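You operate a simulated robot arm through the tools that you are given. There is no shell and no other tool. Be economical: measure what you need, move in short steps, check, and stop when the job is done.

You are at the controls of a simulated two-armed robot. One attempt, no reset.

Task
Shut both tank valves and drum taps, then pull both yellow pipes up.

It is judged by the outcome, as a careful person would: the job done as asked, and still so three seconds after it is handed in. It fails if anything else is knocked over, pushed out of place, dropped, spilled or broken.

Robot
Two 7-joint arms with fingered hands on one trunk, on a base that drives. Base frame: it is fixed to the floor where the robot stands at the start and does not move with it; the origin is under the middle of the robot, x ahead of it, y to its left, z up; the surface under the hand at the start is at about z = 0.75. Readings come in m, degrees, newtons and seconds.
The left shoulder is at the start at [0.021, 0.208, 1.323], the right one opposite. Places, roughly: cup lid [1, -1.5, 0.75]; flush valve knob [0.7, -1.2, 1]; left drum tap knob [0.3, -0.2, 0.7]; left fill button [0.7, -0.4, 1.2]; left prime button [0.7, -0.4, 1]; left tank valve knob [0.7, -0.1, 1]; left vent knob [0.7, -0.3, 1]; left yellow pipe [0.4, -0.4, 0.7]; pump switch [0.7, -1.1, 1.3]; ratio knob [0.7, -1, 1.3]; relief valve knob [0.7, -1.2, 1.1]; right drum tap knob [0.3, -0.7, 0.7]; right fill button [0.7, -0.8, 1.2]; right prime button [0.7, -0.8, 1]; right tank valve knob [0.7, -0.5, 1]; right vent knob [0.7, -0.7, 1]. Payload 5 kg a hand.
Tool frame (each hand has its own): the origin (TCP) lies between the finger pads and is the grasp point; the fingertips stand 0.048 m ahead of it; z points along the fingers, y is the line along which they close. The gripper opens to 0.16 m. The gripper's body begins 0.056 m behind the TCP. The gripper is a hand of 4 fingers: y runs from the thumb to the fingers, the wrist lies at [-0.026, -0.142, -0.252] in the tool frame.
Orientation is told as [roll, pitch, yaw] about the base's x, y, z axes, in that order, counted from this pose: with the fingers straight down and the wrist toward the robot, the tool's x, y and z point along [0, 1, 0], [1, 0, 0] and [0, 0, -1] of the base frame.

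Tools
- The arms move only by the tool servo_tool. It takes "left_moves", "right_moves" or both (then of equal length, played together; a hand with none holds still); each is a list of rows, each an object (a shift or turn left out is 0) with "linear": the shift along the base's x, y, z in units of 100 mm (1.0 is 100 mm), a list of three; "rot": the turn, a rotation vector about the base's x, y, z in units of 90 degrees (1.0 is 90 degrees), a list of three. In form: [{"linear": [dx, dy, dz], "rot": [ax, ay, az]}, ...]. A call has 1 to 8 rows; each row is the pose to reach, as a shift and turn from the pose commanded when the call began. A call with a number of a shift or a turn outside -1 to 1 is refused whole. Rows are played at 5 a second. More than 0.05 m and 8.6 degrees between two rows, and nothing of the call is played. Where a pose cannot be reached the arm comes as near as it can. A force on the tool above 40 N (or 10 N above the force at the start of the call, whichever is more), or a blocked arm, ends the call early, and 0.2 s more pass. In this call time passes only in rows, and 0.2 s behind the last. The reply holds the time, the measured pose of the TCP, the force on the tool along the base axes, the opening and the grip force, in the units named above and with some noise, with the torque about the TCP (base axes, N m) and any sound that the robot's microphone picked up, and new pictures: "show" is both (left out), scene, wrist or none (wrist: the cameras of the hands that moved).
- Cameras (640 x 400 px; columns grow to the right, rows downward): "scene" is now at [0.0766, -0.0483, 1.4978]; the picture's right is [-0.59, -0.81, 0.00], its down [-0.56, 0.41, -0.71] and it looks along [0.58, -0.42, -0.70] (base axes); focal length 248 px, centre (320, 200). "left" rides on the left gripper at [-0.087, -0.133, -0.189] in its tool frame; the picture's right is [-0.83, -0.26, 0.49], its down [0.51, -0.71, 0.49] and it looks along [0.22, 0.66, 0.72] (tool axes); focal length 238 px, centre (320, 200). "right" rides on the right gripper at [0.087, -0.132, -0.189] in its tool frame; the picture's right is [-0.83, 0.26, -0.49], its down [-0.51, -0.71, 0.49] and it looks along [-0.22, 0.66, 0.72] (tool axes); focal length 238 px, centre (320, 200).
- move_column(by): slides the trunk up (or, below 0, down) by that many m; the arms and the scene camera ride with it, the base frame stays. It gives what a move gives, with no picture.
- roll_base(legs): drives the robot by 1 to 6 legs, each [ahead, left, turn to the left] in m, m and degrees, along the robot's own axes; the way and the turn of a leg run together, so that a leg with both is an arc; at most 1.5 m and 180 degrees a leg. The arms and the cameras ride along, it lands a little off, and it stops where it bumps. It gives what a move gives, and a new picture of the scene camera.
- finger_targets(index, middle, ring, thumb_bend, thumb_turn, hand): sets how far each is bent, from 0 (flat) to 1 (curled in); at 0.3 the hand is open as for a grip, at 0.7 the pads meet at the TCP. One left out holds its place. A second passes; each finger stops where it meets its share of the squeeze, and holds until it gets a number again. It is the only way to open and close the hand. It gives what a move gives, with no picture; readings hold the bend of each and the force on the fingers (four entries, about 0 where the hand has none), thumb and palm. thumb_turn goes from beside the hand (0) to across from the fingers (1), as for a grip.
- turn_head(pan, tilt): turns the head with the scene camera to pan (to the left, within 86 degrees either way) and tilt (down, from -29 to 69), counted from straight ahead of the robot. It gives what a move gives, and a new picture of the scene camera.
- locate(camera, pixels): for up to 12 pixels [column, row] of the newest picture of that camera ("zoom" is the newest enlarged one), the place [x, y, z] in the base frame of the surface seen there, good to about 0.002 m. The clock stands still meanwhile.
- inspect(camera, box): a new picture of the part [left, top, right, bottom] of that camera's present view, enlarged. The clock stands still meanwhile.
- hand_in(): hands the job in; it is judged then, once.

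Keep the steps short. Do not move on a guess: measure, check each grasp and each placing, and mend mistakes. In all there are 80 turns and 260 pictures (those below and enlarged ones count). Leave the grippers open and the arms clear of the work at the hand-in unless told otherwise, and finish with a single line.

The tools are called after ">>>" as a command line: name --argument value ..., lists and objects as JSON in quotes. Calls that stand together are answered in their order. servo_tool: Moves the arms, as the interface text tells. Its arguments: {"type":"object","properties":{"left_moves":{"type":"array"},"right_moves":{"type":"array"},"show":{"type":"string","enum":["both","scene","wrist","none"]}},"required":[]} The other tools are called the same way: move_column (by) slides the trunk up or down; finger_targets (index, middle, ring, thumb_bend, thumb_turn, hand) moves the fingers one by one; roll_base (legs) drives the base; turn_head (pan, tilt) turns the head that bears the scene camera; locate (camera, pixels) gives the place of the surface under pixels of a picture; inspect (camera, box) takes an enlarged picture of a part of a camera's view; hand_in () hands the job in.

At the start:

```text
time: 0.0
left_position: [0.5907, -0.1064, 1.1546]
left_tool_rot: [0.1, 0.0, 0.0]
left_contact_force: [0.1, -0.9, 0.5]
left_ft_torque: [0.02, -0.02, 0.01]
left_gripper_width: 0.1596
left_gripper_force: 0.1
left_shape: jaw
left_bend: [0.3, 0.3, 0.3, 0.3, 0.98]
left_finger forces: [0.0, 0.0, 0.1, 0.0, 0.0, 0.1]
right_position: [0.5593, -0.6138, 1.1478]
right_tool_rot: [0.0, 0.0, 0.0]
right_contact_force: [0.3, -0.4, -0.3]
right_ft_torque: [-0.04, 0.0, -0.01]
right_gripper_width: 0.1594
right_gripper_force: 0.1
right_shape: jaw
right_bend: [0.3, 0.3, 0.3, 0.3, 0.98]
right_finger forces: [0.0, 0.1, 0.0, 0.1, 0.1, 0.1]
trunk travel left (down, up): [-0.325, 0.365]
robot x, y, heading: [-0.0044, -0.0025, 0.1]
head pan, tilt: [-36.2, 44.4]
```

scene: 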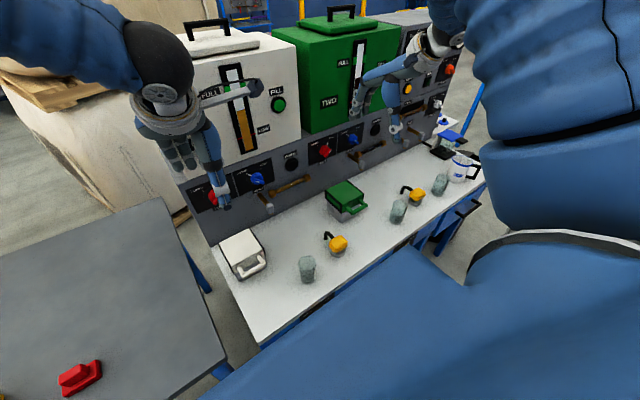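
right: 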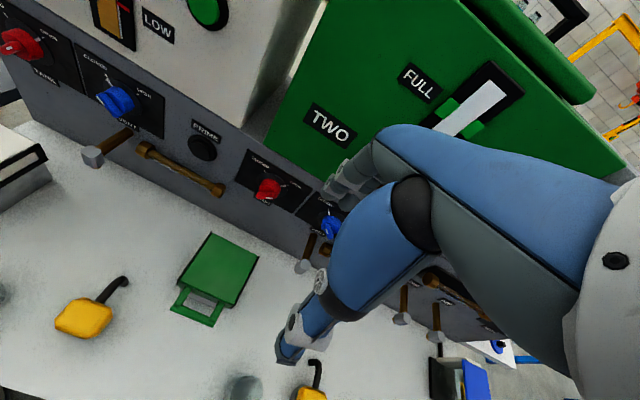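
left: 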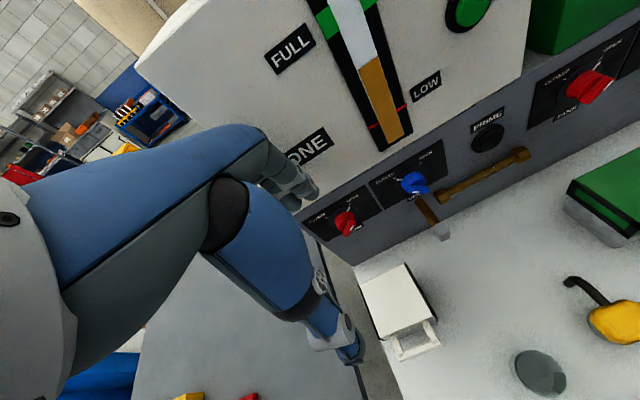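

I'll look closely at the panel and the bench first.

>>> inspect --camera "left" --box '[280, 80, 540, 260]'

>>> inspect --camera "right" --box '[200, 130, 440, 290]'

>>> inspect --camera "scene" --box '[200, 160, 500, 350]'

>>> locate --camera "scene" --pixels '[[307, 260], [307, 275], [338, 244], [326, 236], [398, 205], [416, 198], [405, 189], [440, 180], [241, 252], [347, 195], [326, 151], [213, 198]]'

```text
2.22 times, centred on (410, 170) of left
```

zoom: 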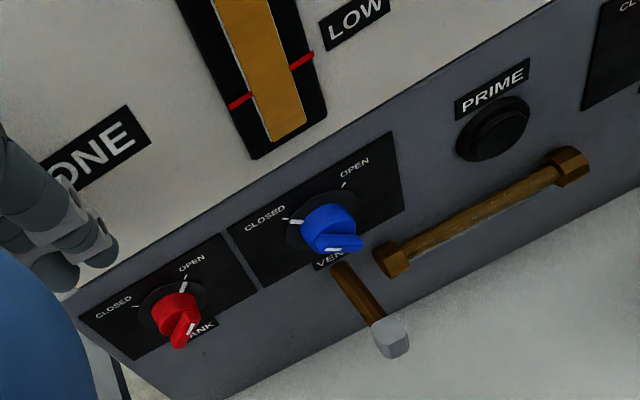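

```text
2.50 times, centred on (320, 210) of right
```

zoom: 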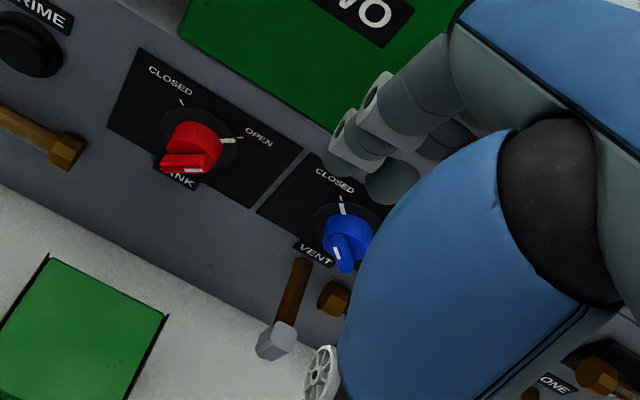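

```text
2.11 times, centred on (350, 255) of scene
```

zoom: 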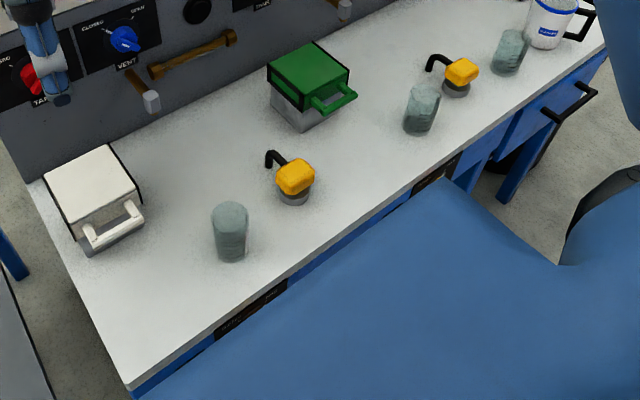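

```text
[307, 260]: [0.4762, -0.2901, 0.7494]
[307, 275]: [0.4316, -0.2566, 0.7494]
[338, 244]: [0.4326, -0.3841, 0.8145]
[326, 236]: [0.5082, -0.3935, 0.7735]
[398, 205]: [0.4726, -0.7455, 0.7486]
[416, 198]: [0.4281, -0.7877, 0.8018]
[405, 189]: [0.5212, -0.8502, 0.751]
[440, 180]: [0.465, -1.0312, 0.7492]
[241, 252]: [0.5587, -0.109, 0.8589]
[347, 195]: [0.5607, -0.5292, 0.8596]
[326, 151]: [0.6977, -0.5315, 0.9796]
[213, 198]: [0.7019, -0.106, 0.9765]
```

The knobs are seen too obliquely to read. I'll back straight away from the bench for a frontal view of the panel and the bench front.

>>> roll_base --legs '[[-0.7, 0, 0]]'

>>> turn_head --pan -20 --tilt 25

```text
time: 3.9
left_position: [-0.115, -0.1076, 1.1556]
left_tool_rot: [0.0, -0.1, 0.1]
left_contact_force: [0.2, -0.3, 0.7]
left_ft_torque: [0.01, -0.04, 0.04]
left_gripper_width: 0.1593
left_gripper_force: 0.0
left_shape: jaw
left_bend: [0.3, 0.3, 0.3, 0.3, 0.98]
left_finger forces: [0.0, 0.1, 0.0, 0.1, 0.1, 0.0]
right_position: [-0.1456, -0.6132, 1.148]
right_tool_rot: [0.0, -0.1, 0.1]
right_contact_force: [-0.3, -0.2, 0.3]
right_ft_torque: [-0.04, 0.0, 0.0]
right_gripper_width: 0.1596
right_gripper_force: 0.1
right_shape: jaw
right_bend: [0.3, 0.3, 0.3, 0.3, 0.98]
right_finger forces: [0.0, 0.0, 0.0, 0.0, 0.0, 0.0]
trunk travel left (down, up): [-0.325, 0.365]
robot x, y, heading: [-0.7045, -0.0014, 0.1]
head pan, tilt: [-36.2, 44.4]
```

scene: 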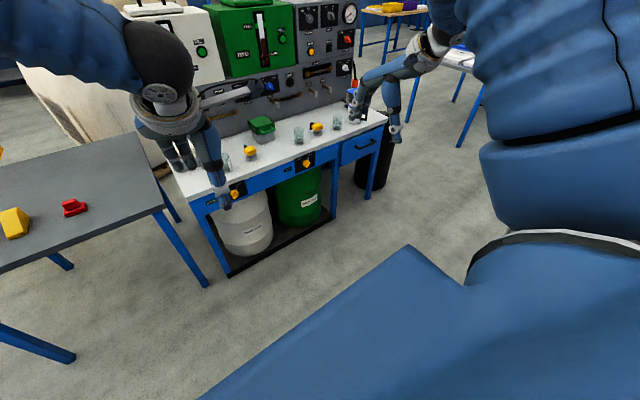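

```text
time: 4.7
left_position: [-0.1134, -0.1064, 1.1552]
left_tool_rot: [0.0, -0.1, 0.1]
left_contact_force: [1.3, 0.4, 0.2]
left_ft_torque: [0.01, 0.02, -0.02]
left_gripper_width: 0.1597
left_gripper_force: 0.0
left_shape: jaw
left_bend: [0.3, 0.3, 0.3, 0.3, 0.98]
left_finger forces: [0.1, 0.0, 0.0, 0.1, 0.0, 0.0]
right_position: [-0.1453, -0.6137, 1.1478]
right_tool_rot: [-0.2, 0.0, 0.0]
right_contact_force: [0.1, -0.3, 0.3]
right_ft_torque: [0.01, 0.03, 0.0]
right_gripper_width: 0.1595
right_gripper_force: 0.0
right_shape: jaw
right_bend: [0.3, 0.3, 0.3, 0.3, 0.98]
right_finger forces: [0.0, 0.2, 0.1, 0.0, 0.0, 0.1]
trunk travel left (down, up): [-0.325, 0.365]
robot x, y, heading: [-0.7075, -0.002, 0.2]
head pan, tilt: [-20.0, 25.0]
```

scene: 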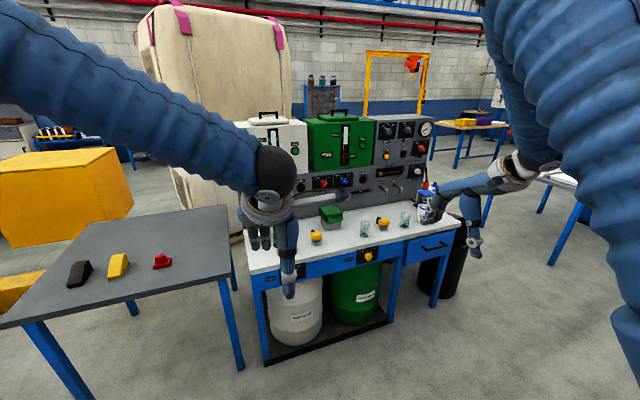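

>>> inspect --camera "scene" --box '[290, 160, 450, 260]'

>>> inspect --camera "scene" --box '[240, 230, 400, 330]'

>>> locate --camera "scene" --pixels '[[368, 255], [368, 262], [355, 258], [300, 300], [360, 290], [382, 221], [315, 236], [324, 183], [260, 265]]'

```text
4.00 times, centred on (370, 210) of scene
```

zoom: 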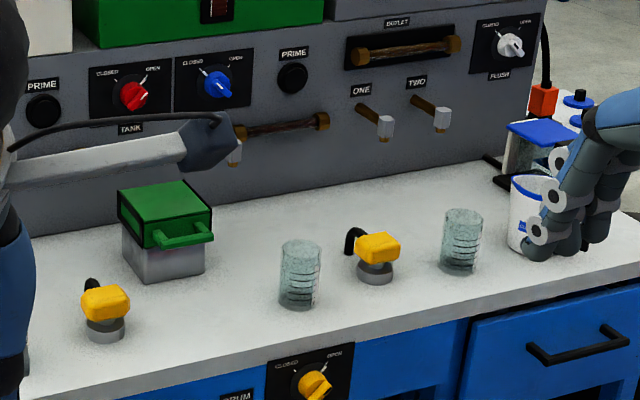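

```text
4.00 times, centred on (320, 280) of scene
```

zoom: 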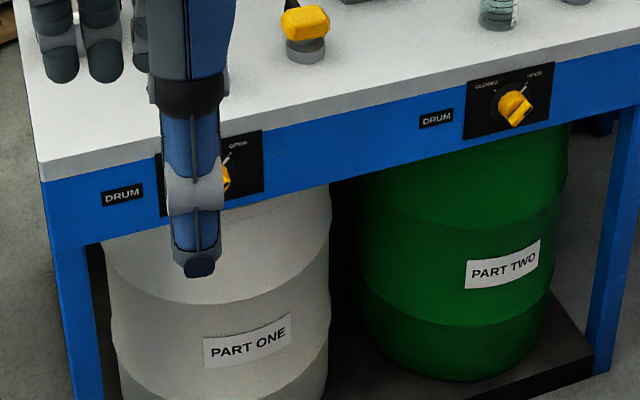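

```text
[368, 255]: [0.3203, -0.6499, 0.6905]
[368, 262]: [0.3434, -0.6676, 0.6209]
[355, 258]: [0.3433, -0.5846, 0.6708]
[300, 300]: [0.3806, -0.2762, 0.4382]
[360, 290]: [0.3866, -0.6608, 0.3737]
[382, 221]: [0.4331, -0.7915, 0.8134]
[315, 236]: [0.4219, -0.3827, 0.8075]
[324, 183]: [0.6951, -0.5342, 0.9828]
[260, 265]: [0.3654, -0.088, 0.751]
```

The valves' pointers sit at OPEN, upper right, and CLOSED is upper left, so each needs about a quarter turn counter-clockwise. There's free space here, so I'll start turning both hands to point forward with opposite rolls, shifting them to the left.

>>> servo_tool --left_moves '[{"linear": [0, 0.16, 0], "rot": [-0.0326, -0.0786, 0.0326]}, {"linear": [0, 0.33, 0], "rot": [-0.0652, -0.1572, 0.0652]}, {"linear": [0, 0.5, 0], "rot": [-0.0977, -0.2358, 0.0977]}, {"linear": [0, 0.67, 0], "rot": [-0.1303, -0.3145, 0.1303]}, {"linear": [0, 0.83, 0], "rot": [-0.1629, -0.3931, 0.1629]}, {"linear": [0, 1, 0], "rot": [-0.1955, -0.4717, 0.1955]}]' --right_moves '[{"linear": [0, 0.16, 0], "rot": [0.0622, -0.0258, -0.0622]}, {"linear": [0, 0.33, 0], "rot": [0.1244, -0.0515, -0.1244]}, {"linear": [0, 0.5, 0], "rot": [0.1867, -0.0773, -0.1867]}, {"linear": [0, 0.67, 0], "rot": [0.2489, -0.1031, -0.2489]}, {"linear": [0, 0.83, 0], "rot": [0.3111, -0.1289, -0.3111]}, {"linear": [0, 1, 0], "rot": [0.3733, -0.1546, -0.3733]}]' --show "none"

>>> servo_tool --left_moves '[{"linear": [0, 0.16, 0], "rot": [-0.0326, -0.0786, 0.0326]}, {"linear": [0, 0.33, 0], "rot": [-0.0652, -0.1572, 0.0652]}, {"linear": [0, 0.5, 0], "rot": [-0.0977, -0.2358, 0.0977]}, {"linear": [0, 0.67, 0], "rot": [-0.1303, -0.3145, 0.1303]}, {"linear": [0, 0.83, 0], "rot": [-0.1629, -0.3931, 0.1629]}, {"linear": [0, 1, 0], "rot": [-0.1955, -0.4717, 0.1955]}]' --right_moves '[{"linear": [0, 0.16, 0], "rot": [0.0622, -0.0258, -0.0622]}, {"linear": [0, 0.33, 0], "rot": [0.1244, -0.0515, -0.1244]}, {"linear": [0, 0.5, 0], "rot": [0.1867, -0.0773, -0.1867]}, {"linear": [0, 0.67, 0], "rot": [0.2489, -0.1031, -0.2489]}, {"linear": [0, 0.83, 0], "rot": [0.3111, -0.1289, -0.3111]}, {"linear": [0, 1, 0], "rot": [0.3733, -0.1546, -0.3733]}]' --show "both"

```text
time: 6.1
left_position: [-0.115, -0.0086, 1.1569]
left_tool_rot: [-28.6, -37.6, 28.5]
left_contact_force: [-0.2, -0.2, 0.5]
left_ft_torque: [0.0, 0.0, 0.0]
left_gripper_width: 0.1597
left_gripper_force: 0.0
left_shape: jaw
left_bend: [0.3, 0.3, 0.3, 0.3, 0.98]
left_finger forces: [0.0, 0.0, 0.0, 0.1, 0.0, 0.0]
right_position: [-0.1464, -0.5134, 1.1474]
right_tool_rot: [35.9, -3.0, -35.8]
right_contact_force: [-0.5, -0.6, 0.9]
right_ft_torque: [-0.01, -0.02, -0.02]
right_gripper_width: 0.1597
right_gripper_force: 0.1
right_shape: jaw
right_bend: [0.3, 0.3, 0.3, 0.3, 0.97]
right_finger forces: [0.0, 0.1, 0.0, 0.1, 0.1, 0.0]
trunk travel left (down, up): [-0.325, 0.365]
robot x, y, heading: [-0.7054, 0.0033, 0.0]
head pan, tilt: [-20.0, 25.0]
```

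```text
time: 7.5
left_position: [-0.0332, 0.1328, 1.2062]
left_tool_rot: [-87.1, -44.0, 87.6]
left_contact_force: [0.5, -0.4, -0.8]
left_ft_torque: [0.0, -0.02, -0.03]
left_gripper_width: 0.1599
left_gripper_force: 0.0
left_shape: jaw
left_bend: [0.3, 0.3, 0.3, 0.3, 0.97]
left_finger forces: [0.0, 0.0, 0.0, 0.0, 0.0, 0.1]
left hand out of reach, approached as far as the arm can: row 4, 5, 6
right_position: [-0.1128, -0.4291, 1.14]
right_tool_rot: [67.0, 14.9, -67.2]
right_contact_force: [-0.1, 0.1, -0.2]
right_ft_torque: [-0.03, 0.03, -0.01]
right_gripper_width: 0.1596
right_gripper_force: 0.0
right_shape: jaw
right_bend: [0.3, 0.3, 0.3, 0.3, 0.97]
right_finger forces: [0.1, 0.0, 0.0, 0.0, 0.1, 0.1]
right hand out of reach, approached as far as the arm can: row 4, 5, 6
trunk travel left (down, up): [-0.325, 0.365]
robot x, y, heading: [-0.7024, -0.0, -0.2]
head pan, tilt: [-20.0, 25.0]
```

scene: 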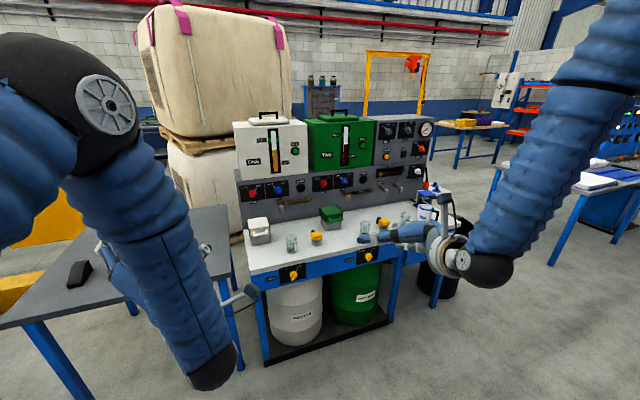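
right: 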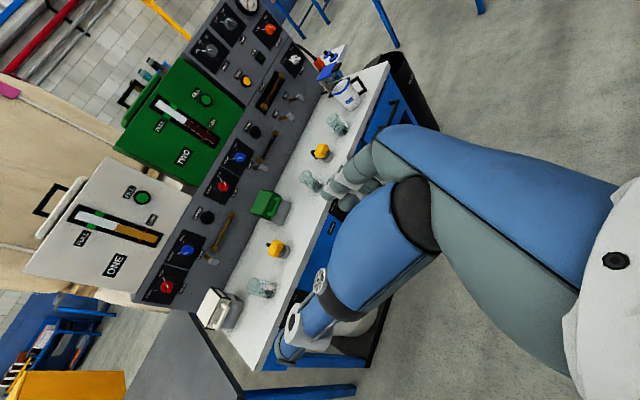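
left: 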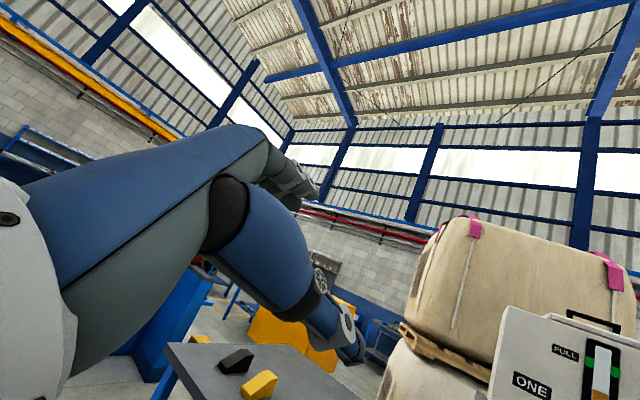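

Both hands now point forward, though the right still has its last part of the turn to go. With the view clear, I'll zoom in on the knobs.

>>> inspect --camera "scene" --box '[235, 165, 347, 235]'

>>> inspect --camera "scene" --box '[260, 230, 388, 310]'

>>> servo_tool --right_moves '[{"linear": [0.16, 0, 0], "rot": [0.0622, -0.0258, -0.0622]}, {"linear": [0.33, 0, 0], "rot": [0.1244, -0.0515, -0.1244]}, {"linear": [0.5, 0, 0], "rot": [0.1867, -0.0773, -0.1867]}, {"linear": [0.67, 0, 0], "rot": [0.2489, -0.1031, -0.2489]}, {"linear": [0.83, 0, 0], "rot": [0.3111, -0.1289, -0.3111]}, {"linear": [1, 0, 0], "rot": [0.3733, -0.1546, -0.3733]}]' --show "wrist"

```text
5.71 times, centred on (291, 200) of scene
```

zoom: 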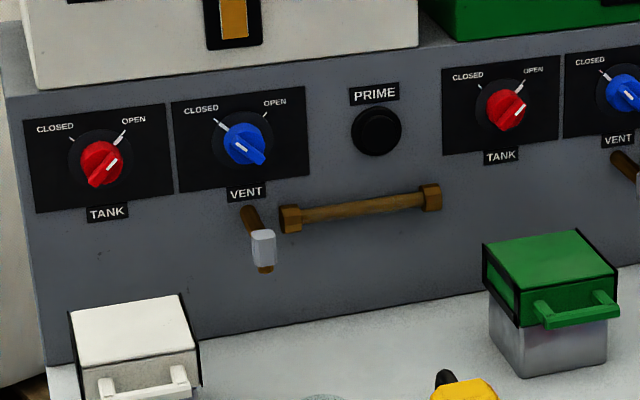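

```text
5.00 times, centred on (324, 270) of scene
```

zoom: 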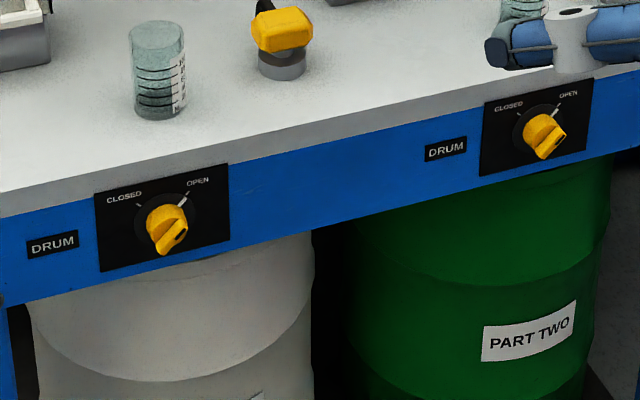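

```text
time: 8.9
left_position: [-0.0338, 0.1315, 1.2057]
left_tool_rot: [-87.0, -44.1, 87.5]
left_contact_force: [0.4, -0.1, -0.3]
left_ft_torque: [0.0, -0.01, -0.01]
left_gripper_width: 0.1597
left_gripper_force: 0.0
left_shape: jaw
left_bend: [0.3, 0.3, 0.3, 0.3, 0.97]
left_finger forces: [0.0, 0.0, 0.0, 0.1, 0.0, 0.1]
right_position: [-0.0129, -0.4286, 1.1381]
right_tool_rot: [89.8, 45.2, -90.2]
right_contact_force: [0.1, -1.1, -0.5]
right_ft_torque: [0.0, -0.01, -0.02]
right_gripper_width: 0.1598
right_gripper_force: 0.1
right_shape: jaw
right_bend: [0.3, 0.3, 0.3, 0.3, 0.97]
right_finger forces: [0.0, 0.0, 0.0, 0.1, 0.0, 0.0]
trunk travel left (down, up): [-0.325, 0.365]
robot x, y, heading: [-0.7065, 0.0018, 0.0]
head pan, tilt: [-20.0, 25.0]
```

right: 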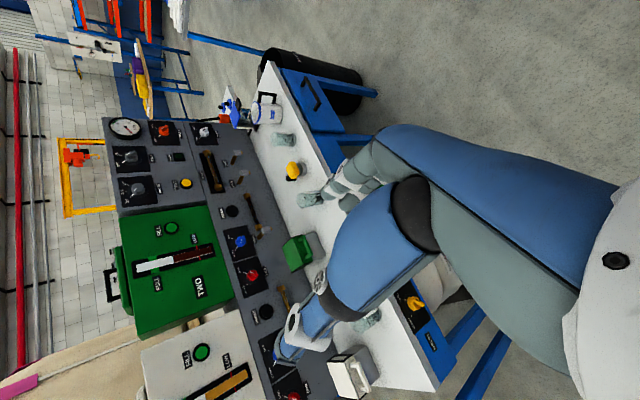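

Pointers confirmed: all four taps sit at OPEN (45° up-right) and CLOSED is 45° up-left. Next I'll drive in until the hands are about 0.15 m short of the tank knobs, then look.

>>> roll_base --legs '[[0.5, -0.17, 0]]'

>>> move_column --by -0.17

>>> turn_head --pan 0 --tilt 35

>>> inspect --camera "left" --box '[0, 0, 640, 400]'

>>> inspect --camera "right" --box '[0, 0, 640, 400]'

```text
time: 12.0
left_position: [0.4706, -0.0317, 1.2058]
left_tool_rot: [-87.0, -44.1, 87.9]
left_contact_force: [1.8, -0.1, -1.2]
left_ft_torque: [0.0, -0.07, 0.02]
left_gripper_width: 0.16
left_gripper_force: 0.1
left_shape: jaw
left_bend: [0.3, 0.3, 0.3, 0.3, 0.97]
left_finger forces: [0.1, 0.1, 0.0, 0.0, 0.0, 0.0]
right_position: [0.4943, -0.5912, 1.1387]
right_tool_rot: [89.9, 45.0, -89.6]
right_contact_force: [0.2, 0.4, -0.1]
right_ft_torque: [0.02, -0.02, 0.04]
right_gripper_width: 0.1599
right_gripper_force: 0.0
right_shape: jaw
right_bend: [0.3, 0.3, 0.3, 0.3, 0.97]
right_finger forces: [0.0, 0.0, 0.0, 0.0, 0.0, 0.0]
trunk travel left (down, up): [-0.325, 0.365]
robot x, y, heading: [-0.1994, -0.1682, 0.3]
head pan, tilt: [-20.0, 25.0]
```

scene: 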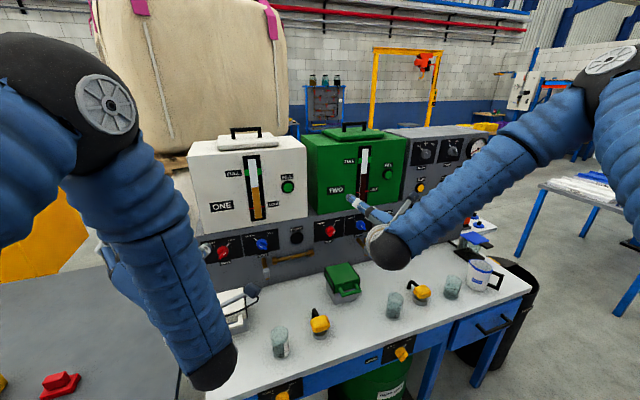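

```text
time: 13.9
left_position: [0.4687, -0.032, 1.0372]
left_tool_rot: [-87.1, -44.1, 88.0]
left_contact_force: [0.3, 0.1, 1.0]
left_ft_torque: [0.02, 0.05, -0.03]
left_gripper_width: 0.1597
left_gripper_force: 0.0
left_shape: jaw
left_bend: [0.3, 0.3, 0.3, 0.3, 0.97]
left_finger forces: [0.1, 0.0, 0.0, 0.0, 0.0, 0.0]
right_position: [0.4943, -0.5911, 0.9691]
right_tool_rot: [90.0, 45.0, -89.6]
right_contact_force: [0.3, -0.3, -0.6]
right_ft_torque: [0.0, 0.0, 0.03]
right_gripper_width: 0.1599
right_gripper_force: 0.1
right_shape: jaw
right_bend: [0.3, 0.3, 0.3, 0.3, 0.97]
right_finger forces: [0.0, 0.0, 0.0, 0.1, 0.0, 0.0]
trunk travel left (down, up): [-0.155, 0.535]
robot x, y, heading: [-0.1974, -0.1681, 0.6]
head pan, tilt: [-20.0, 25.0]
```

```text
time: 14.7
left_position: [0.4679, -0.0316, 1.0359]
left_tool_rot: [-86.9, -44.0, 87.9]
left_contact_force: [0.5, 0.1, 0.8]
left_ft_torque: [0.03, 0.01, -0.04]
left_gripper_width: 0.1597
left_gripper_force: 0.1
left_shape: jaw
left_bend: [0.3, 0.3, 0.3, 0.3, 0.97]
left_finger forces: [0.0, 0.1, 0.0, 0.0, 0.0, 0.0]
right_position: [0.4946, -0.591, 0.9696]
right_tool_rot: [89.9, 45.0, -89.6]
right_contact_force: [-0.1, 0.2, 0.3]
right_ft_torque: [-0.01, 0.01, -0.02]
right_gripper_width: 0.1598
right_gripper_force: 0.0
right_shape: jaw
right_bend: [0.3, 0.3, 0.3, 0.3, 0.97]
right_finger forces: [0.0, 0.0, 0.0, 0.1, 0.0, 0.0]
trunk travel left (down, up): [-0.155, 0.535]
robot x, y, heading: [-0.199, -0.1648, 0.3]
head pan, tilt: [0.0, 35.0]
```

scene: 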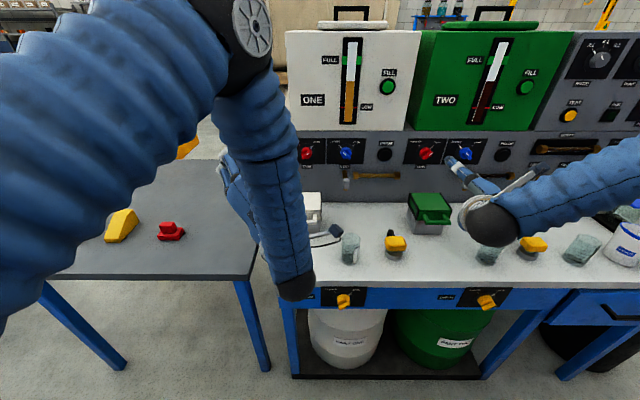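

```text
1.00 times, centred on (320, 200) of left (not enlarged: the box is as wide or as high as the picture)
```

zoom: 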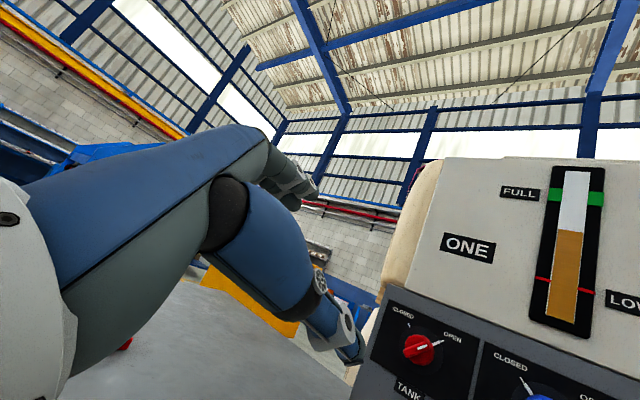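

```text
1.00 times, centred on (320, 200) of right (not enlarged: the box is as wide or as high as the picture)
```

zoom: 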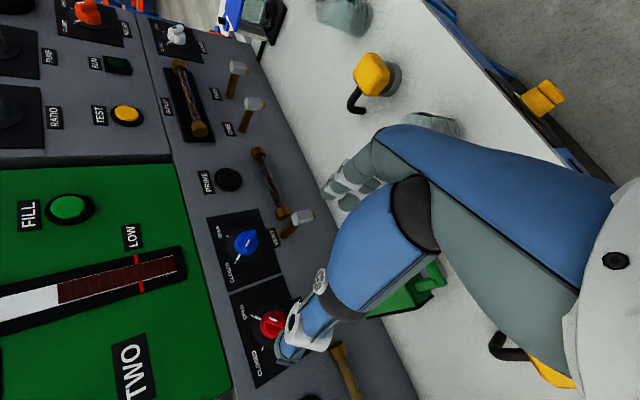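

>>> inspect --camera "scene" --box '[285, 120, 485, 245]'

>>> locate --camera "scene" --pixels '[[307, 154], [304, 156], [310, 151], [307, 147], [315, 160], [425, 153], [422, 156], [429, 150], [424, 147], [433, 160], [344, 300], [488, 302]]'

>>> locate --camera "right" --pixels '[[271, 318], [265, 325], [277, 320], [274, 335], [255, 300], [255, 345]]'

>>> locate --camera "left" --pixels '[[419, 350], [412, 350], [430, 346], [415, 360], [420, 338], [390, 335]]'

```text
3.20 times, centred on (385, 182) of scene
```

zoom: 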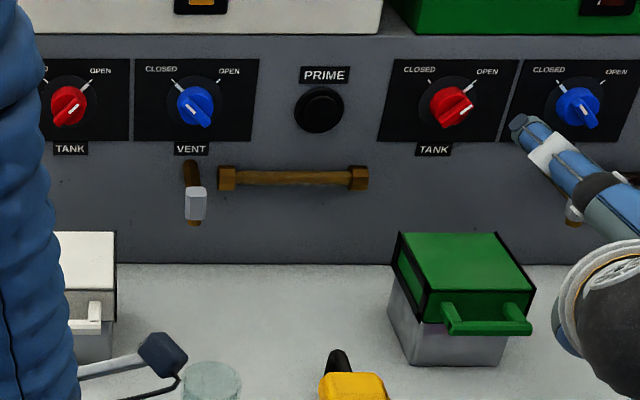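

```text
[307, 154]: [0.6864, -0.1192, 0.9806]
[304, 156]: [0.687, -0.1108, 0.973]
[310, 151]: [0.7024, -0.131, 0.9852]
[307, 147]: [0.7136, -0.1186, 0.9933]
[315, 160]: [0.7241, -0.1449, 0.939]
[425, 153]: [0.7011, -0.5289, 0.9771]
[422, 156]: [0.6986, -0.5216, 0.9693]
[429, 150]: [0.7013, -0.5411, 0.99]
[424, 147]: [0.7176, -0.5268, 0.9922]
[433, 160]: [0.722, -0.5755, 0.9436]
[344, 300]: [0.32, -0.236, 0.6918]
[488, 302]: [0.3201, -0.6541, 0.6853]
```

```text
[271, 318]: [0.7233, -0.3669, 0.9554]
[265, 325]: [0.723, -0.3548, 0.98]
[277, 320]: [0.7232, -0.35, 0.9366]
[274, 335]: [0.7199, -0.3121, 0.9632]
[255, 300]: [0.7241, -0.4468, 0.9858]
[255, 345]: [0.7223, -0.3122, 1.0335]
```

```text
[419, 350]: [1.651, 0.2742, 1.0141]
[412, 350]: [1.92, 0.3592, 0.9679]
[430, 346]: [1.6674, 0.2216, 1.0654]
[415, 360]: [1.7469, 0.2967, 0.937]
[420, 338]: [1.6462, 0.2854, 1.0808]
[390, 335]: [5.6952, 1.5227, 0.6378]
```

Tank knob centres are about (0.70, -0.118, 0.98) and (0.70, -0.531, 0.98), with the plate at x=0.723. Before moving forward I'll check how low the elbows hang, and half-close the hands.

>>> locate --camera "scene" --pixels '[[295, 290], [270, 240], [490, 225], [330, 235], [465, 175], [560, 185]]'

>>> finger_targets --hand "left" --index 0.46 --middle 0.46 --ring 0.46 --thumb_bend 0.46 --thumb_turn 1

>>> finger_targets --hand "right" --index 0.46 --middle 0.46 --ring 0.46 --thumb_bend 0.46 --thumb_turn 1

```text
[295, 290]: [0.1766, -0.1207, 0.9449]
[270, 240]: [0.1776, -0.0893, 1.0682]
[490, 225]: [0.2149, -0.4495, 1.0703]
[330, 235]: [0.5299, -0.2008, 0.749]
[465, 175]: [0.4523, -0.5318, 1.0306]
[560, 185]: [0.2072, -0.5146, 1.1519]
```

```text
time: 15.7
left_position: [0.4685, -0.0314, 1.0364]
left_tool_rot: [-87.0, -44.1, 87.8]
left_contact_force: [-1.2, -0.2, 0.7]
left_ft_torque: [0.0, -0.01, 0.0]
left_gripper_width: 0.1075
left_gripper_force: 0.0
left_shape: fingers
left_bend: [0.46, 0.46, 0.46, 0.46, 0.99]
left_finger forces: [0.0, 0.0, 0.0, 0.1, 0.0, 0.0]
right_position: [0.4939, -0.592, 0.9697]
right_tool_rot: [89.8, 45.0, -89.6]
right_contact_force: [-0.4, 0.3, -0.5]
right_ft_torque: [0.0, 0.0, 0.02]
right_gripper_width: 0.1597
right_gripper_force: 0.1
right_shape: jaw
right_bend: [0.3, 0.3, 0.3, 0.3, 0.97]
right_finger forces: [0.0, 0.1, 0.0, 0.0, 0.0, 0.0]
trunk travel left (down, up): [-0.155, 0.535]
robot x, y, heading: [-0.2006, -0.1691, 0.4]
head pan, tilt: [0.0, 35.0]
```

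```text
time: 16.7
left_position: [0.4684, -0.0325, 1.0368]
left_tool_rot: [-87.0, -44.1, 87.8]
left_contact_force: [-0.8, -0.1, -0.5]
left_ft_torque: [0.01, 0.0, -0.03]
left_gripper_width: 0.1076
left_gripper_force: 0.0
left_shape: fingers
left_bend: [0.46, 0.46, 0.46, 0.46, 0.99]
left_finger forces: [0.0, 0.0, 0.0, 0.0, 0.0, 0.0]
right_position: [0.495, -0.5909, 0.9691]
right_tool_rot: [90.1, 45.0, -89.6]
right_contact_force: [1.3, 0.5, -0.1]
right_ft_torque: [-0.01, -0.02, -0.01]
right_gripper_width: 0.1077
right_gripper_force: 0.1
right_shape: fingers
right_bend: [0.46, 0.46, 0.46, 0.46, 0.99]
right_finger forces: [0.1, 0.0, 0.0, 0.0, 0.0, 0.1]
trunk travel left (down, up): [-0.155, 0.535]
robot x, y, heading: [-0.2007, -0.1663, 0.5]
head pan, tilt: [0.0, 35.0]
```

The lowest point is the left wrist at z≈0.945, which will pass clear above the cups and box. I'll move both hands to about 0.1 m in front of the tank knobs.

>>> servo_tool --left_moves '[{"linear": [0.2, -0.22, -0.14]}, {"linear": [0.4, -0.43, -0.28]}, {"linear": [0.65, -0.65, -0.42]}, {"linear": [0.9, -0.86, -0.56]}]' --right_moves '[{"linear": [0.2, 0.15, 0.03]}, {"linear": [0.4, 0.3, 0.05]}, {"linear": [0.65, 0.45, 0.08]}, {"linear": [0.9, 0.6, 0.11]}]'

>>> locate --camera "scene" --pixels '[[350, 236], [345, 240], [355, 234], [295, 210]]'

```text
time: 17.7
left_position: [0.5619, -0.1158, 0.9788]
left_tool_rot: [-86.9, -44.1, 88.1]
left_contact_force: [-0.5, 0.3, 0.4]
left_ft_torque: [0.02, -0.02, -0.02]
left_gripper_width: 0.1074
left_gripper_force: 0.0
left_shape: fingers
left_bend: [0.46, 0.46, 0.46, 0.46, 0.99]
left_finger forces: [0.0, 0.0, 0.0, 0.0, 0.0, 0.1]
right_position: [0.5863, -0.5287, 0.9786]
right_tool_rot: [89.8, 45.1, -89.7]
right_contact_force: [-0.3, 0.5, -1.0]
right_ft_torque: [0.0, -0.12, -0.01]
right_gripper_width: 0.1074
right_gripper_force: 0.1
right_shape: fingers
right_bend: [0.46, 0.46, 0.46, 0.46, 0.99]
right_finger forces: [0.0, 0.0, 0.1, 0.0, 0.0, 0.0]
trunk travel left (down, up): [-0.155, 0.535]
robot x, y, heading: [-0.2025, -0.1636, 0.6]
head pan, tilt: [0.0, 35.0]
```

scene: 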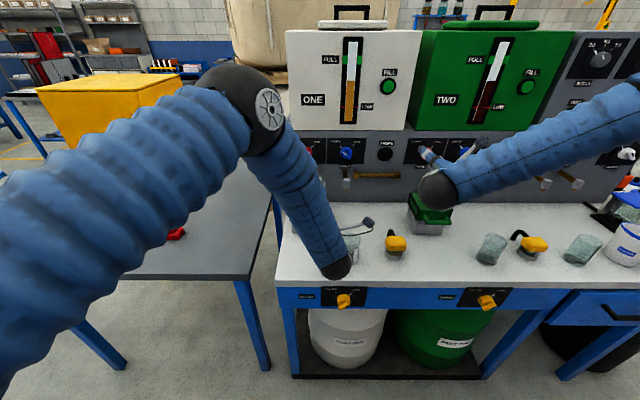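
right: 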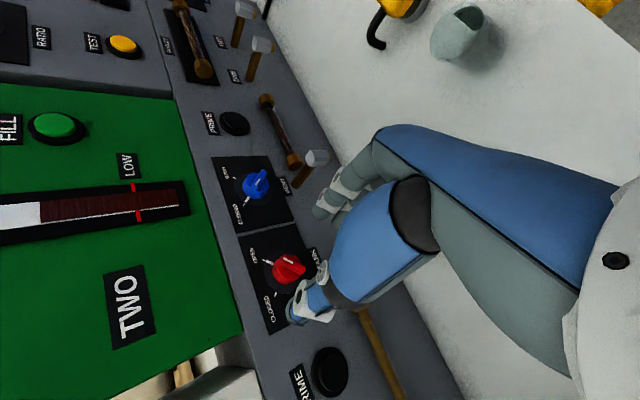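
left: 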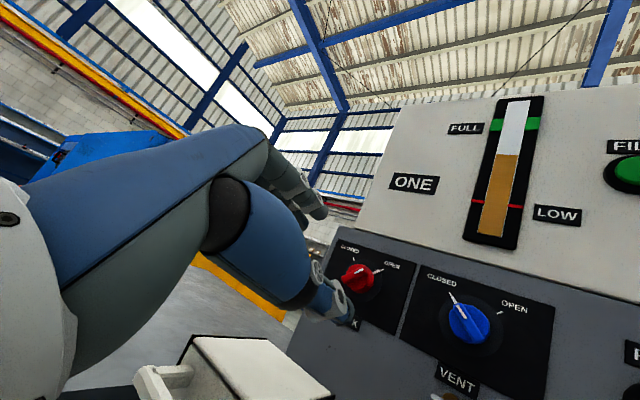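

```text
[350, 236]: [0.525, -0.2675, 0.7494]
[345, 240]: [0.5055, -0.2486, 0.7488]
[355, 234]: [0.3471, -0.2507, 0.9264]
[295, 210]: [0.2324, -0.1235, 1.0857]
```

>>> inspect --camera "left" --box '[280, 180, 440, 340]'

>>> inspect --camera "right" --box '[200, 140, 360, 340]'

>>> locate --camera "left" --pixels '[[357, 278], [350, 285], [365, 271], [345, 275], [362, 288], [380, 300]]'

>>> locate --camera "right" --pixels '[[288, 268], [283, 262], [298, 268], [280, 275], [290, 258], [265, 250]]'

```text
2.50 times, centred on (360, 260) of left
```

zoom: 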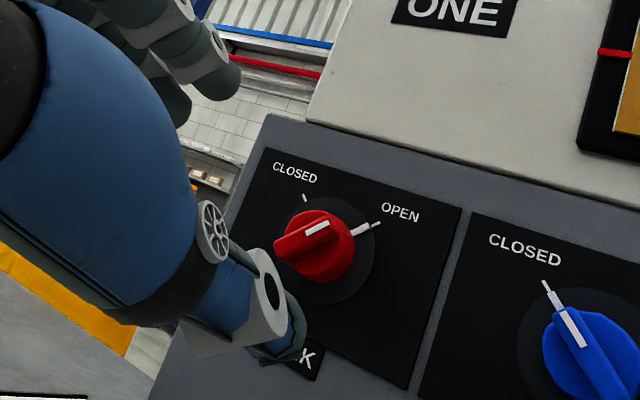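

```text
2.00 times, centred on (280, 240) of right
```

zoom: 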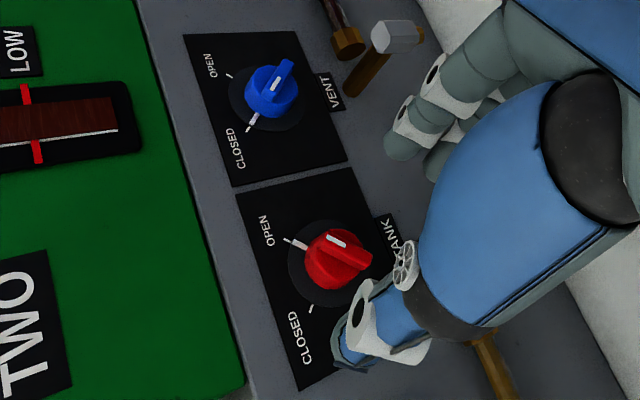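

```text
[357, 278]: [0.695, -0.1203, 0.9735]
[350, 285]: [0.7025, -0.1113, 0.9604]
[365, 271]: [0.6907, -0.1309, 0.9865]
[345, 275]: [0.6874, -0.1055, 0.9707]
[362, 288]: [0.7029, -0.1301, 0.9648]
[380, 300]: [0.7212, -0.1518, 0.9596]
```

```text
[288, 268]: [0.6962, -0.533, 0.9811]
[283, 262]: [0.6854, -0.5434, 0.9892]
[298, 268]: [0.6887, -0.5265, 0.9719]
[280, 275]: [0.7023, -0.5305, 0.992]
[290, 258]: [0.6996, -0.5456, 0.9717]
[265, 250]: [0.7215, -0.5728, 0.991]
```

Knob bars: the left is centred at (0.69, -0.118, 0.979) and the right at (0.69, -0.533, 0.979). Each runs 45° up-right and lies across the thumb–finger line. I'll go straight in to TCP x≈0.66.

>>> servo_tool --left_moves '[{"linear": [0.25, -0.02, 0]}, {"linear": [0.5, -0.02, 0]}, {"linear": [0.75, -0.02, 0]}, {"linear": [0.98, -0.02, 0]}]' --right_moves '[{"linear": [0.2, -0.04, 0]}, {"linear": [0.4, -0.04, 0]}, {"linear": [0.6, -0.04, 0]}, {"linear": [0.74, -0.04, 0]}]' --show "wrist"

```text
time: 18.7
left_position: [0.6564, -0.1187, 0.9804]
left_tool_rot: [-87.0, -44.1, 87.9]
left_contact_force: [-0.6, 0.0, -0.5]
left_ft_torque: [0.01, -0.04, 0.02]
left_gripper_width: 0.1075
left_gripper_force: 0.0
left_shape: fingers
left_bend: [0.46, 0.46, 0.46, 0.46, 0.99]
left_finger forces: [0.1, 0.1, 0.0, 0.0, 0.1, 0.0]
right_position: [0.6584, -0.5328, 0.9818]
right_tool_rot: [90.0, 45.1, -89.8]
right_contact_force: [-0.3, -0.6, -0.2]
right_ft_torque: [0.0, -0.02, -0.04]
right_gripper_width: 0.1072
right_gripper_force: 0.1
right_shape: fingers
right_bend: [0.46, 0.46, 0.46, 0.46, 0.99]
right_finger forces: [0.0, 0.1, 0.0, 0.0, 0.0, 0.1]
trunk travel left (down, up): [-0.155, 0.535]
robot x, y, heading: [-0.1984, -0.1669, 0.0]
head pan, tilt: [0.0, 35.0]
```

right: 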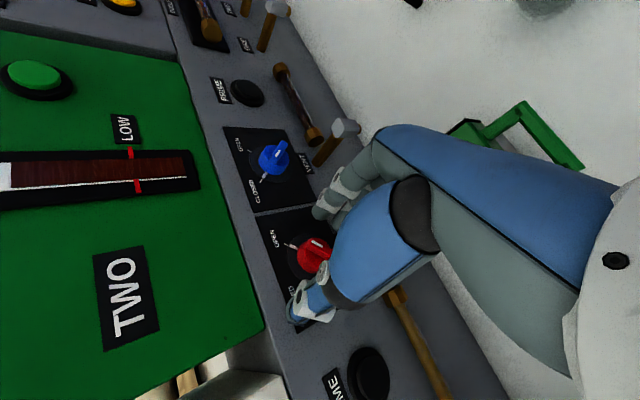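
left: 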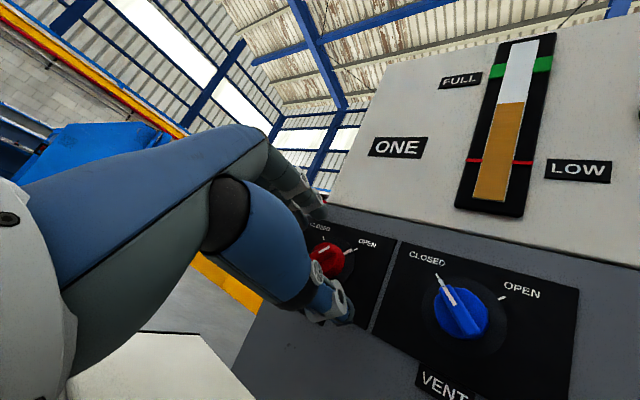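

Knobs lie between thumb and fingers on both hands with no contact. I'll close onto them.

>>> finger_targets --hand "left" --index 0.72 --middle 0.72 --ring 0.72 --thumb_bend 0.72

>>> finger_targets --hand "right" --index 0.72 --middle 0.72 --ring 0.72 --thumb_bend 0.72

>>> inspect --camera "left" --box '[260, 160, 420, 340]'

>>> inspect --camera "right" --box '[220, 140, 380, 340]'

```text
time: 19.7
left_position: [0.6558, -0.1178, 0.9811]
left_tool_rot: [-87.0, -44.1, 88.1]
left_contact_force: [-10.7, 5.5, 3.9]
left_ft_torque: [0.06, 0.01, 0.21]
left_gripper_width: 0.0194
left_gripper_force: 18.7
left_shape: fingers
left_bend: [0.71, 0.66, 0.72, 0.69, 1.0]
left_finger forces: [8.8, 10.2, 0.0, 0.0, 17.4, 0.0]
right_position: [0.6574, -0.533, 0.9831]
right_tool_rot: [90.1, 44.9, -89.7]
right_contact_force: [0.6, -0.9, -0.3]
right_ft_torque: [0.01, 0.0, 0.0]
right_gripper_width: 0.1075
right_gripper_force: 0.1
right_shape: fingers
right_bend: [0.46, 0.46, 0.46, 0.46, 0.99]
right_finger forces: [0.0, 0.0, 0.1, 0.1, 0.1, 0.0]
trunk travel left (down, up): [-0.155, 0.535]
robot x, y, heading: [-0.197, -0.1691, 0.3]
head pan, tilt: [0.0, 35.0]
```

```text
time: 20.7
left_position: [0.6551, -0.1183, 0.9816]
left_tool_rot: [-87.1, -44.2, 88.0]
left_contact_force: [-10.5, 12.9, 3.2]
left_ft_torque: [0.04, -0.07, 0.65]
left_gripper_width: 0.0193
left_gripper_force: 17.9
left_shape: fingers
left_bend: [0.71, 0.66, 0.72, 0.69, 1.0]
left_finger forces: [9.1, 13.2, 0.1, 0.0, 13.9, 0.0]
right_position: [0.6554, -0.5359, 0.9811]
right_tool_rot: [89.8, 44.9, -89.7]
right_contact_force: [-15.5, -8.4, -12.3]
right_ft_torque: [-0.02, 0.75, -0.5]
right_gripper_width: 0.031
right_gripper_force: 17.1
right_shape: fingers
right_bend: [0.63, 0.64, 0.72, 0.68, 1.0]
right_finger forces: [11.5, 13.8, 0.0, 0.0, 8.3, 0.0]
trunk travel left (down, up): [-0.155, 0.535]
robot x, y, heading: [-0.1993, -0.1672, 0.1]
head pan, tilt: [0.0, 35.0]
```

```text
2.22 times, centred on (340, 250) of left
```

zoom: 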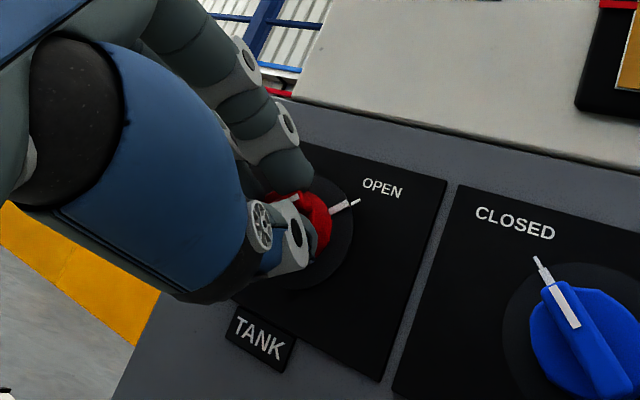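

```text
2.00 times, centred on (300, 240) of right
```

zoom: 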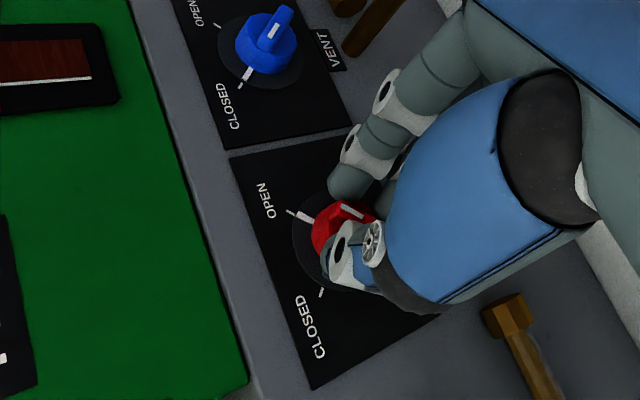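

Both hold the bars (grip about 18 N). Now I'll turn counter-clockwise (negative about x).

>>> servo_tool --left_moves '[{"rot": [-0.09, 0, 0]}, {"rot": [-0.18, 0, 0]}, {"rot": [-0.27, 0, 0]}, {"rot": [-0.36, 0, 0]}, {"rot": [-0.45, 0, 0]}, {"rot": [-0.54, 0, 0]}]' --right_moves '[{"rot": [-0.09, 0, 0]}, {"rot": [-0.18, 0, 0]}, {"rot": [-0.27, 0, 0]}, {"rot": [-0.36, 0, 0]}, {"rot": [-0.45, 0, 0]}, {"rot": [-0.54, 0, 0]}]' --show "wrist"

```text
time: 22.1
left_position: [0.6546, -0.1162, 0.9799]
left_tool_rot: [-88.6, 4.7, 88.6]
left_contact_force: [-18.5, 24.6, -1.5]
left_ft_torque: [0.16, 0.2, 1.5]
left_gripper_width: 0.0195
left_gripper_force: 20.7
left_shape: fingers
left_bend: [0.71, 0.64, 0.72, 0.7, 1.0]
left_finger forces: [18.1, 18.8, 0.0, 0.0, 5.7, 0.1]
right_position: [0.6562, -0.5328, 0.981]
right_tool_rot: [89.5, -3.9, -89.7]
right_contact_force: [-18.7, -1.2, -12.6]
right_ft_torque: [0.0, 0.73, -0.01]
right_gripper_width: 0.0299
right_gripper_force: 18.9
right_shape: fingers
right_bend: [0.65, 0.64, 0.72, 0.68, 1.0]
right_finger forces: [5.6, 14.0, 0.0, 0.0, 18.3, 0.0]
trunk travel left (down, up): [-0.155, 0.535]
robot x, y, heading: [-0.1994, -0.1662, 0.5]
head pan, tilt: [0.0, 35.0]
```

right: 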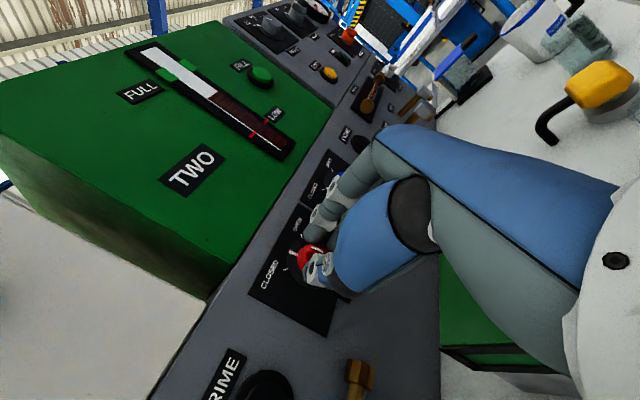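
left: 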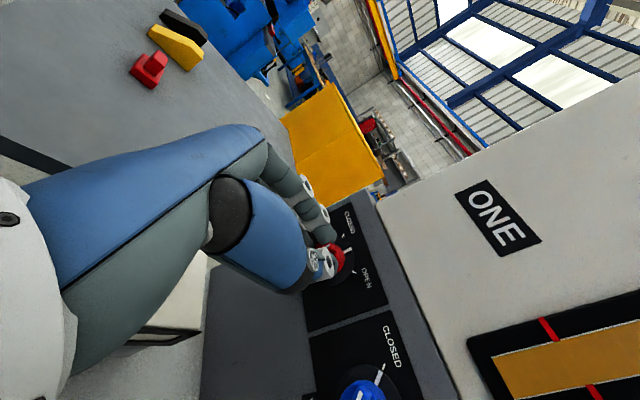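

Both are turning cleanly (about 48° so far). I'll continue to just past 90°.

>>> servo_tool --left_moves '[{"rot": [-0.09, 0, 0]}, {"rot": [-0.18, 0, 0]}, {"rot": [-0.27, 0, 0]}, {"rot": [-0.36, 0, 0]}, {"rot": [-0.45, 0, 0]}, {"rot": [-0.5, 0, 0]}]' --right_moves '[{"rot": [-0.09, 0, 0]}, {"rot": [-0.18, 0, 0]}, {"rot": [-0.27, 0, 0]}, {"rot": [-0.36, 0, 0]}, {"rot": [-0.45, 0, 0]}, {"rot": [-0.5, 0, 0]}]' --show "both"

>>> inspect --camera "left" --box '[260, 180, 420, 340]'

>>> inspect --camera "right" --box '[220, 160, 380, 320]'

```text
time: 23.5
left_position: [0.6545, -0.1158, 0.9829]
left_tool_rot: [-90.3, 49.6, 88.0]
left_contact_force: [-21.0, 28.2, -7.5]
left_ft_torque: [0.49, 0.73, 1.75]
left_gripper_width: 0.0199
left_gripper_force: 25.4
left_shape: fingers
left_bend: [0.72, 0.64, 0.72, 0.71, 1.0]
left_finger forces: [31.8, 16.9, 0.0, 0.0, 2.5, 0.1]
right_position: [0.655, -0.5312, 0.982]
right_tool_rot: [89.3, -48.8, -89.5]
right_contact_force: [-28.9, 4.1, -13.6]
right_ft_torque: [0.2, 1.01, 0.52]
right_gripper_width: 0.0269
right_gripper_force: 20.6
right_shape: fingers
right_bend: [0.68, 0.66, 0.72, 0.67, 1.0]
right_finger forces: [1.7, 7.1, 0.1, 0.0, 32.9, 0.0]
trunk travel left (down, up): [-0.155, 0.535]
robot x, y, heading: [-0.197, -0.163, 0.4]
head pan, tilt: [0.0, 35.0]
```

scene: 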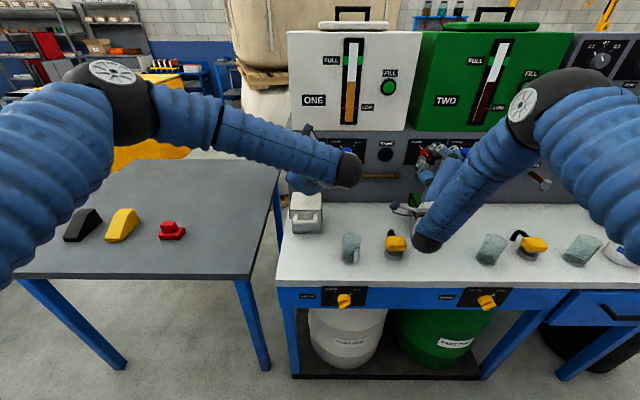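
right: 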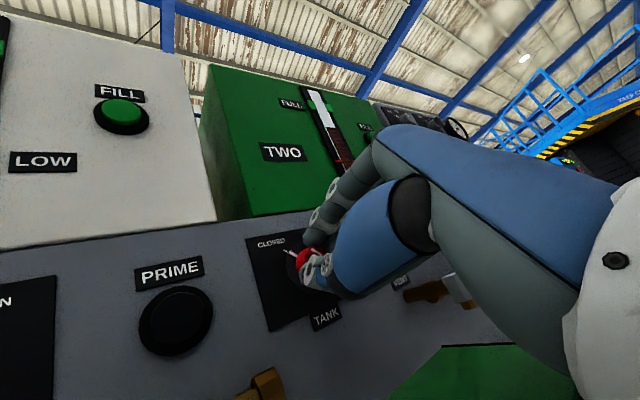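
left: 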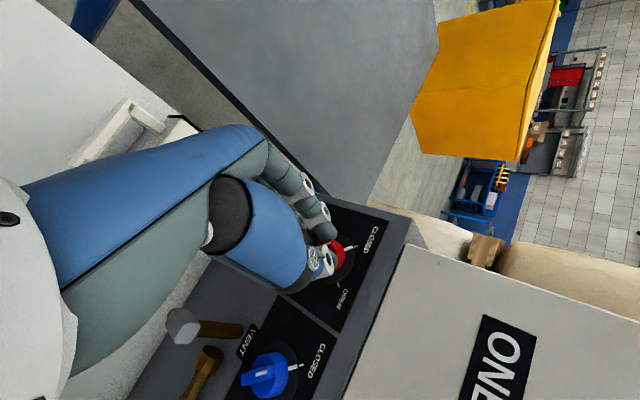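

```text
2.50 times, centred on (340, 260) of left
```

zoom: 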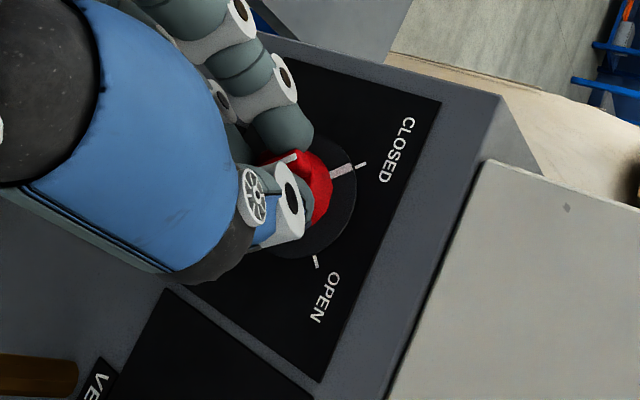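

```text
2.50 times, centred on (300, 240) of right
```

zoom: 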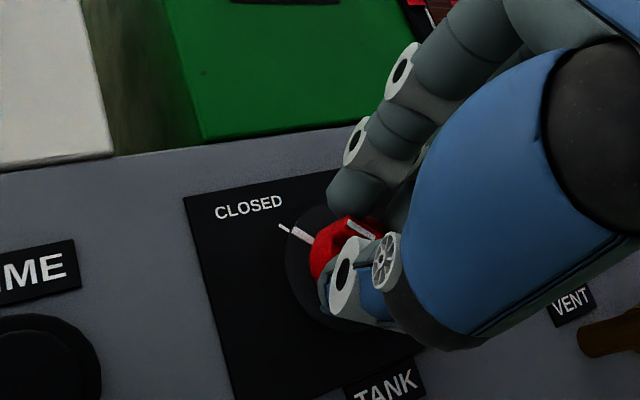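

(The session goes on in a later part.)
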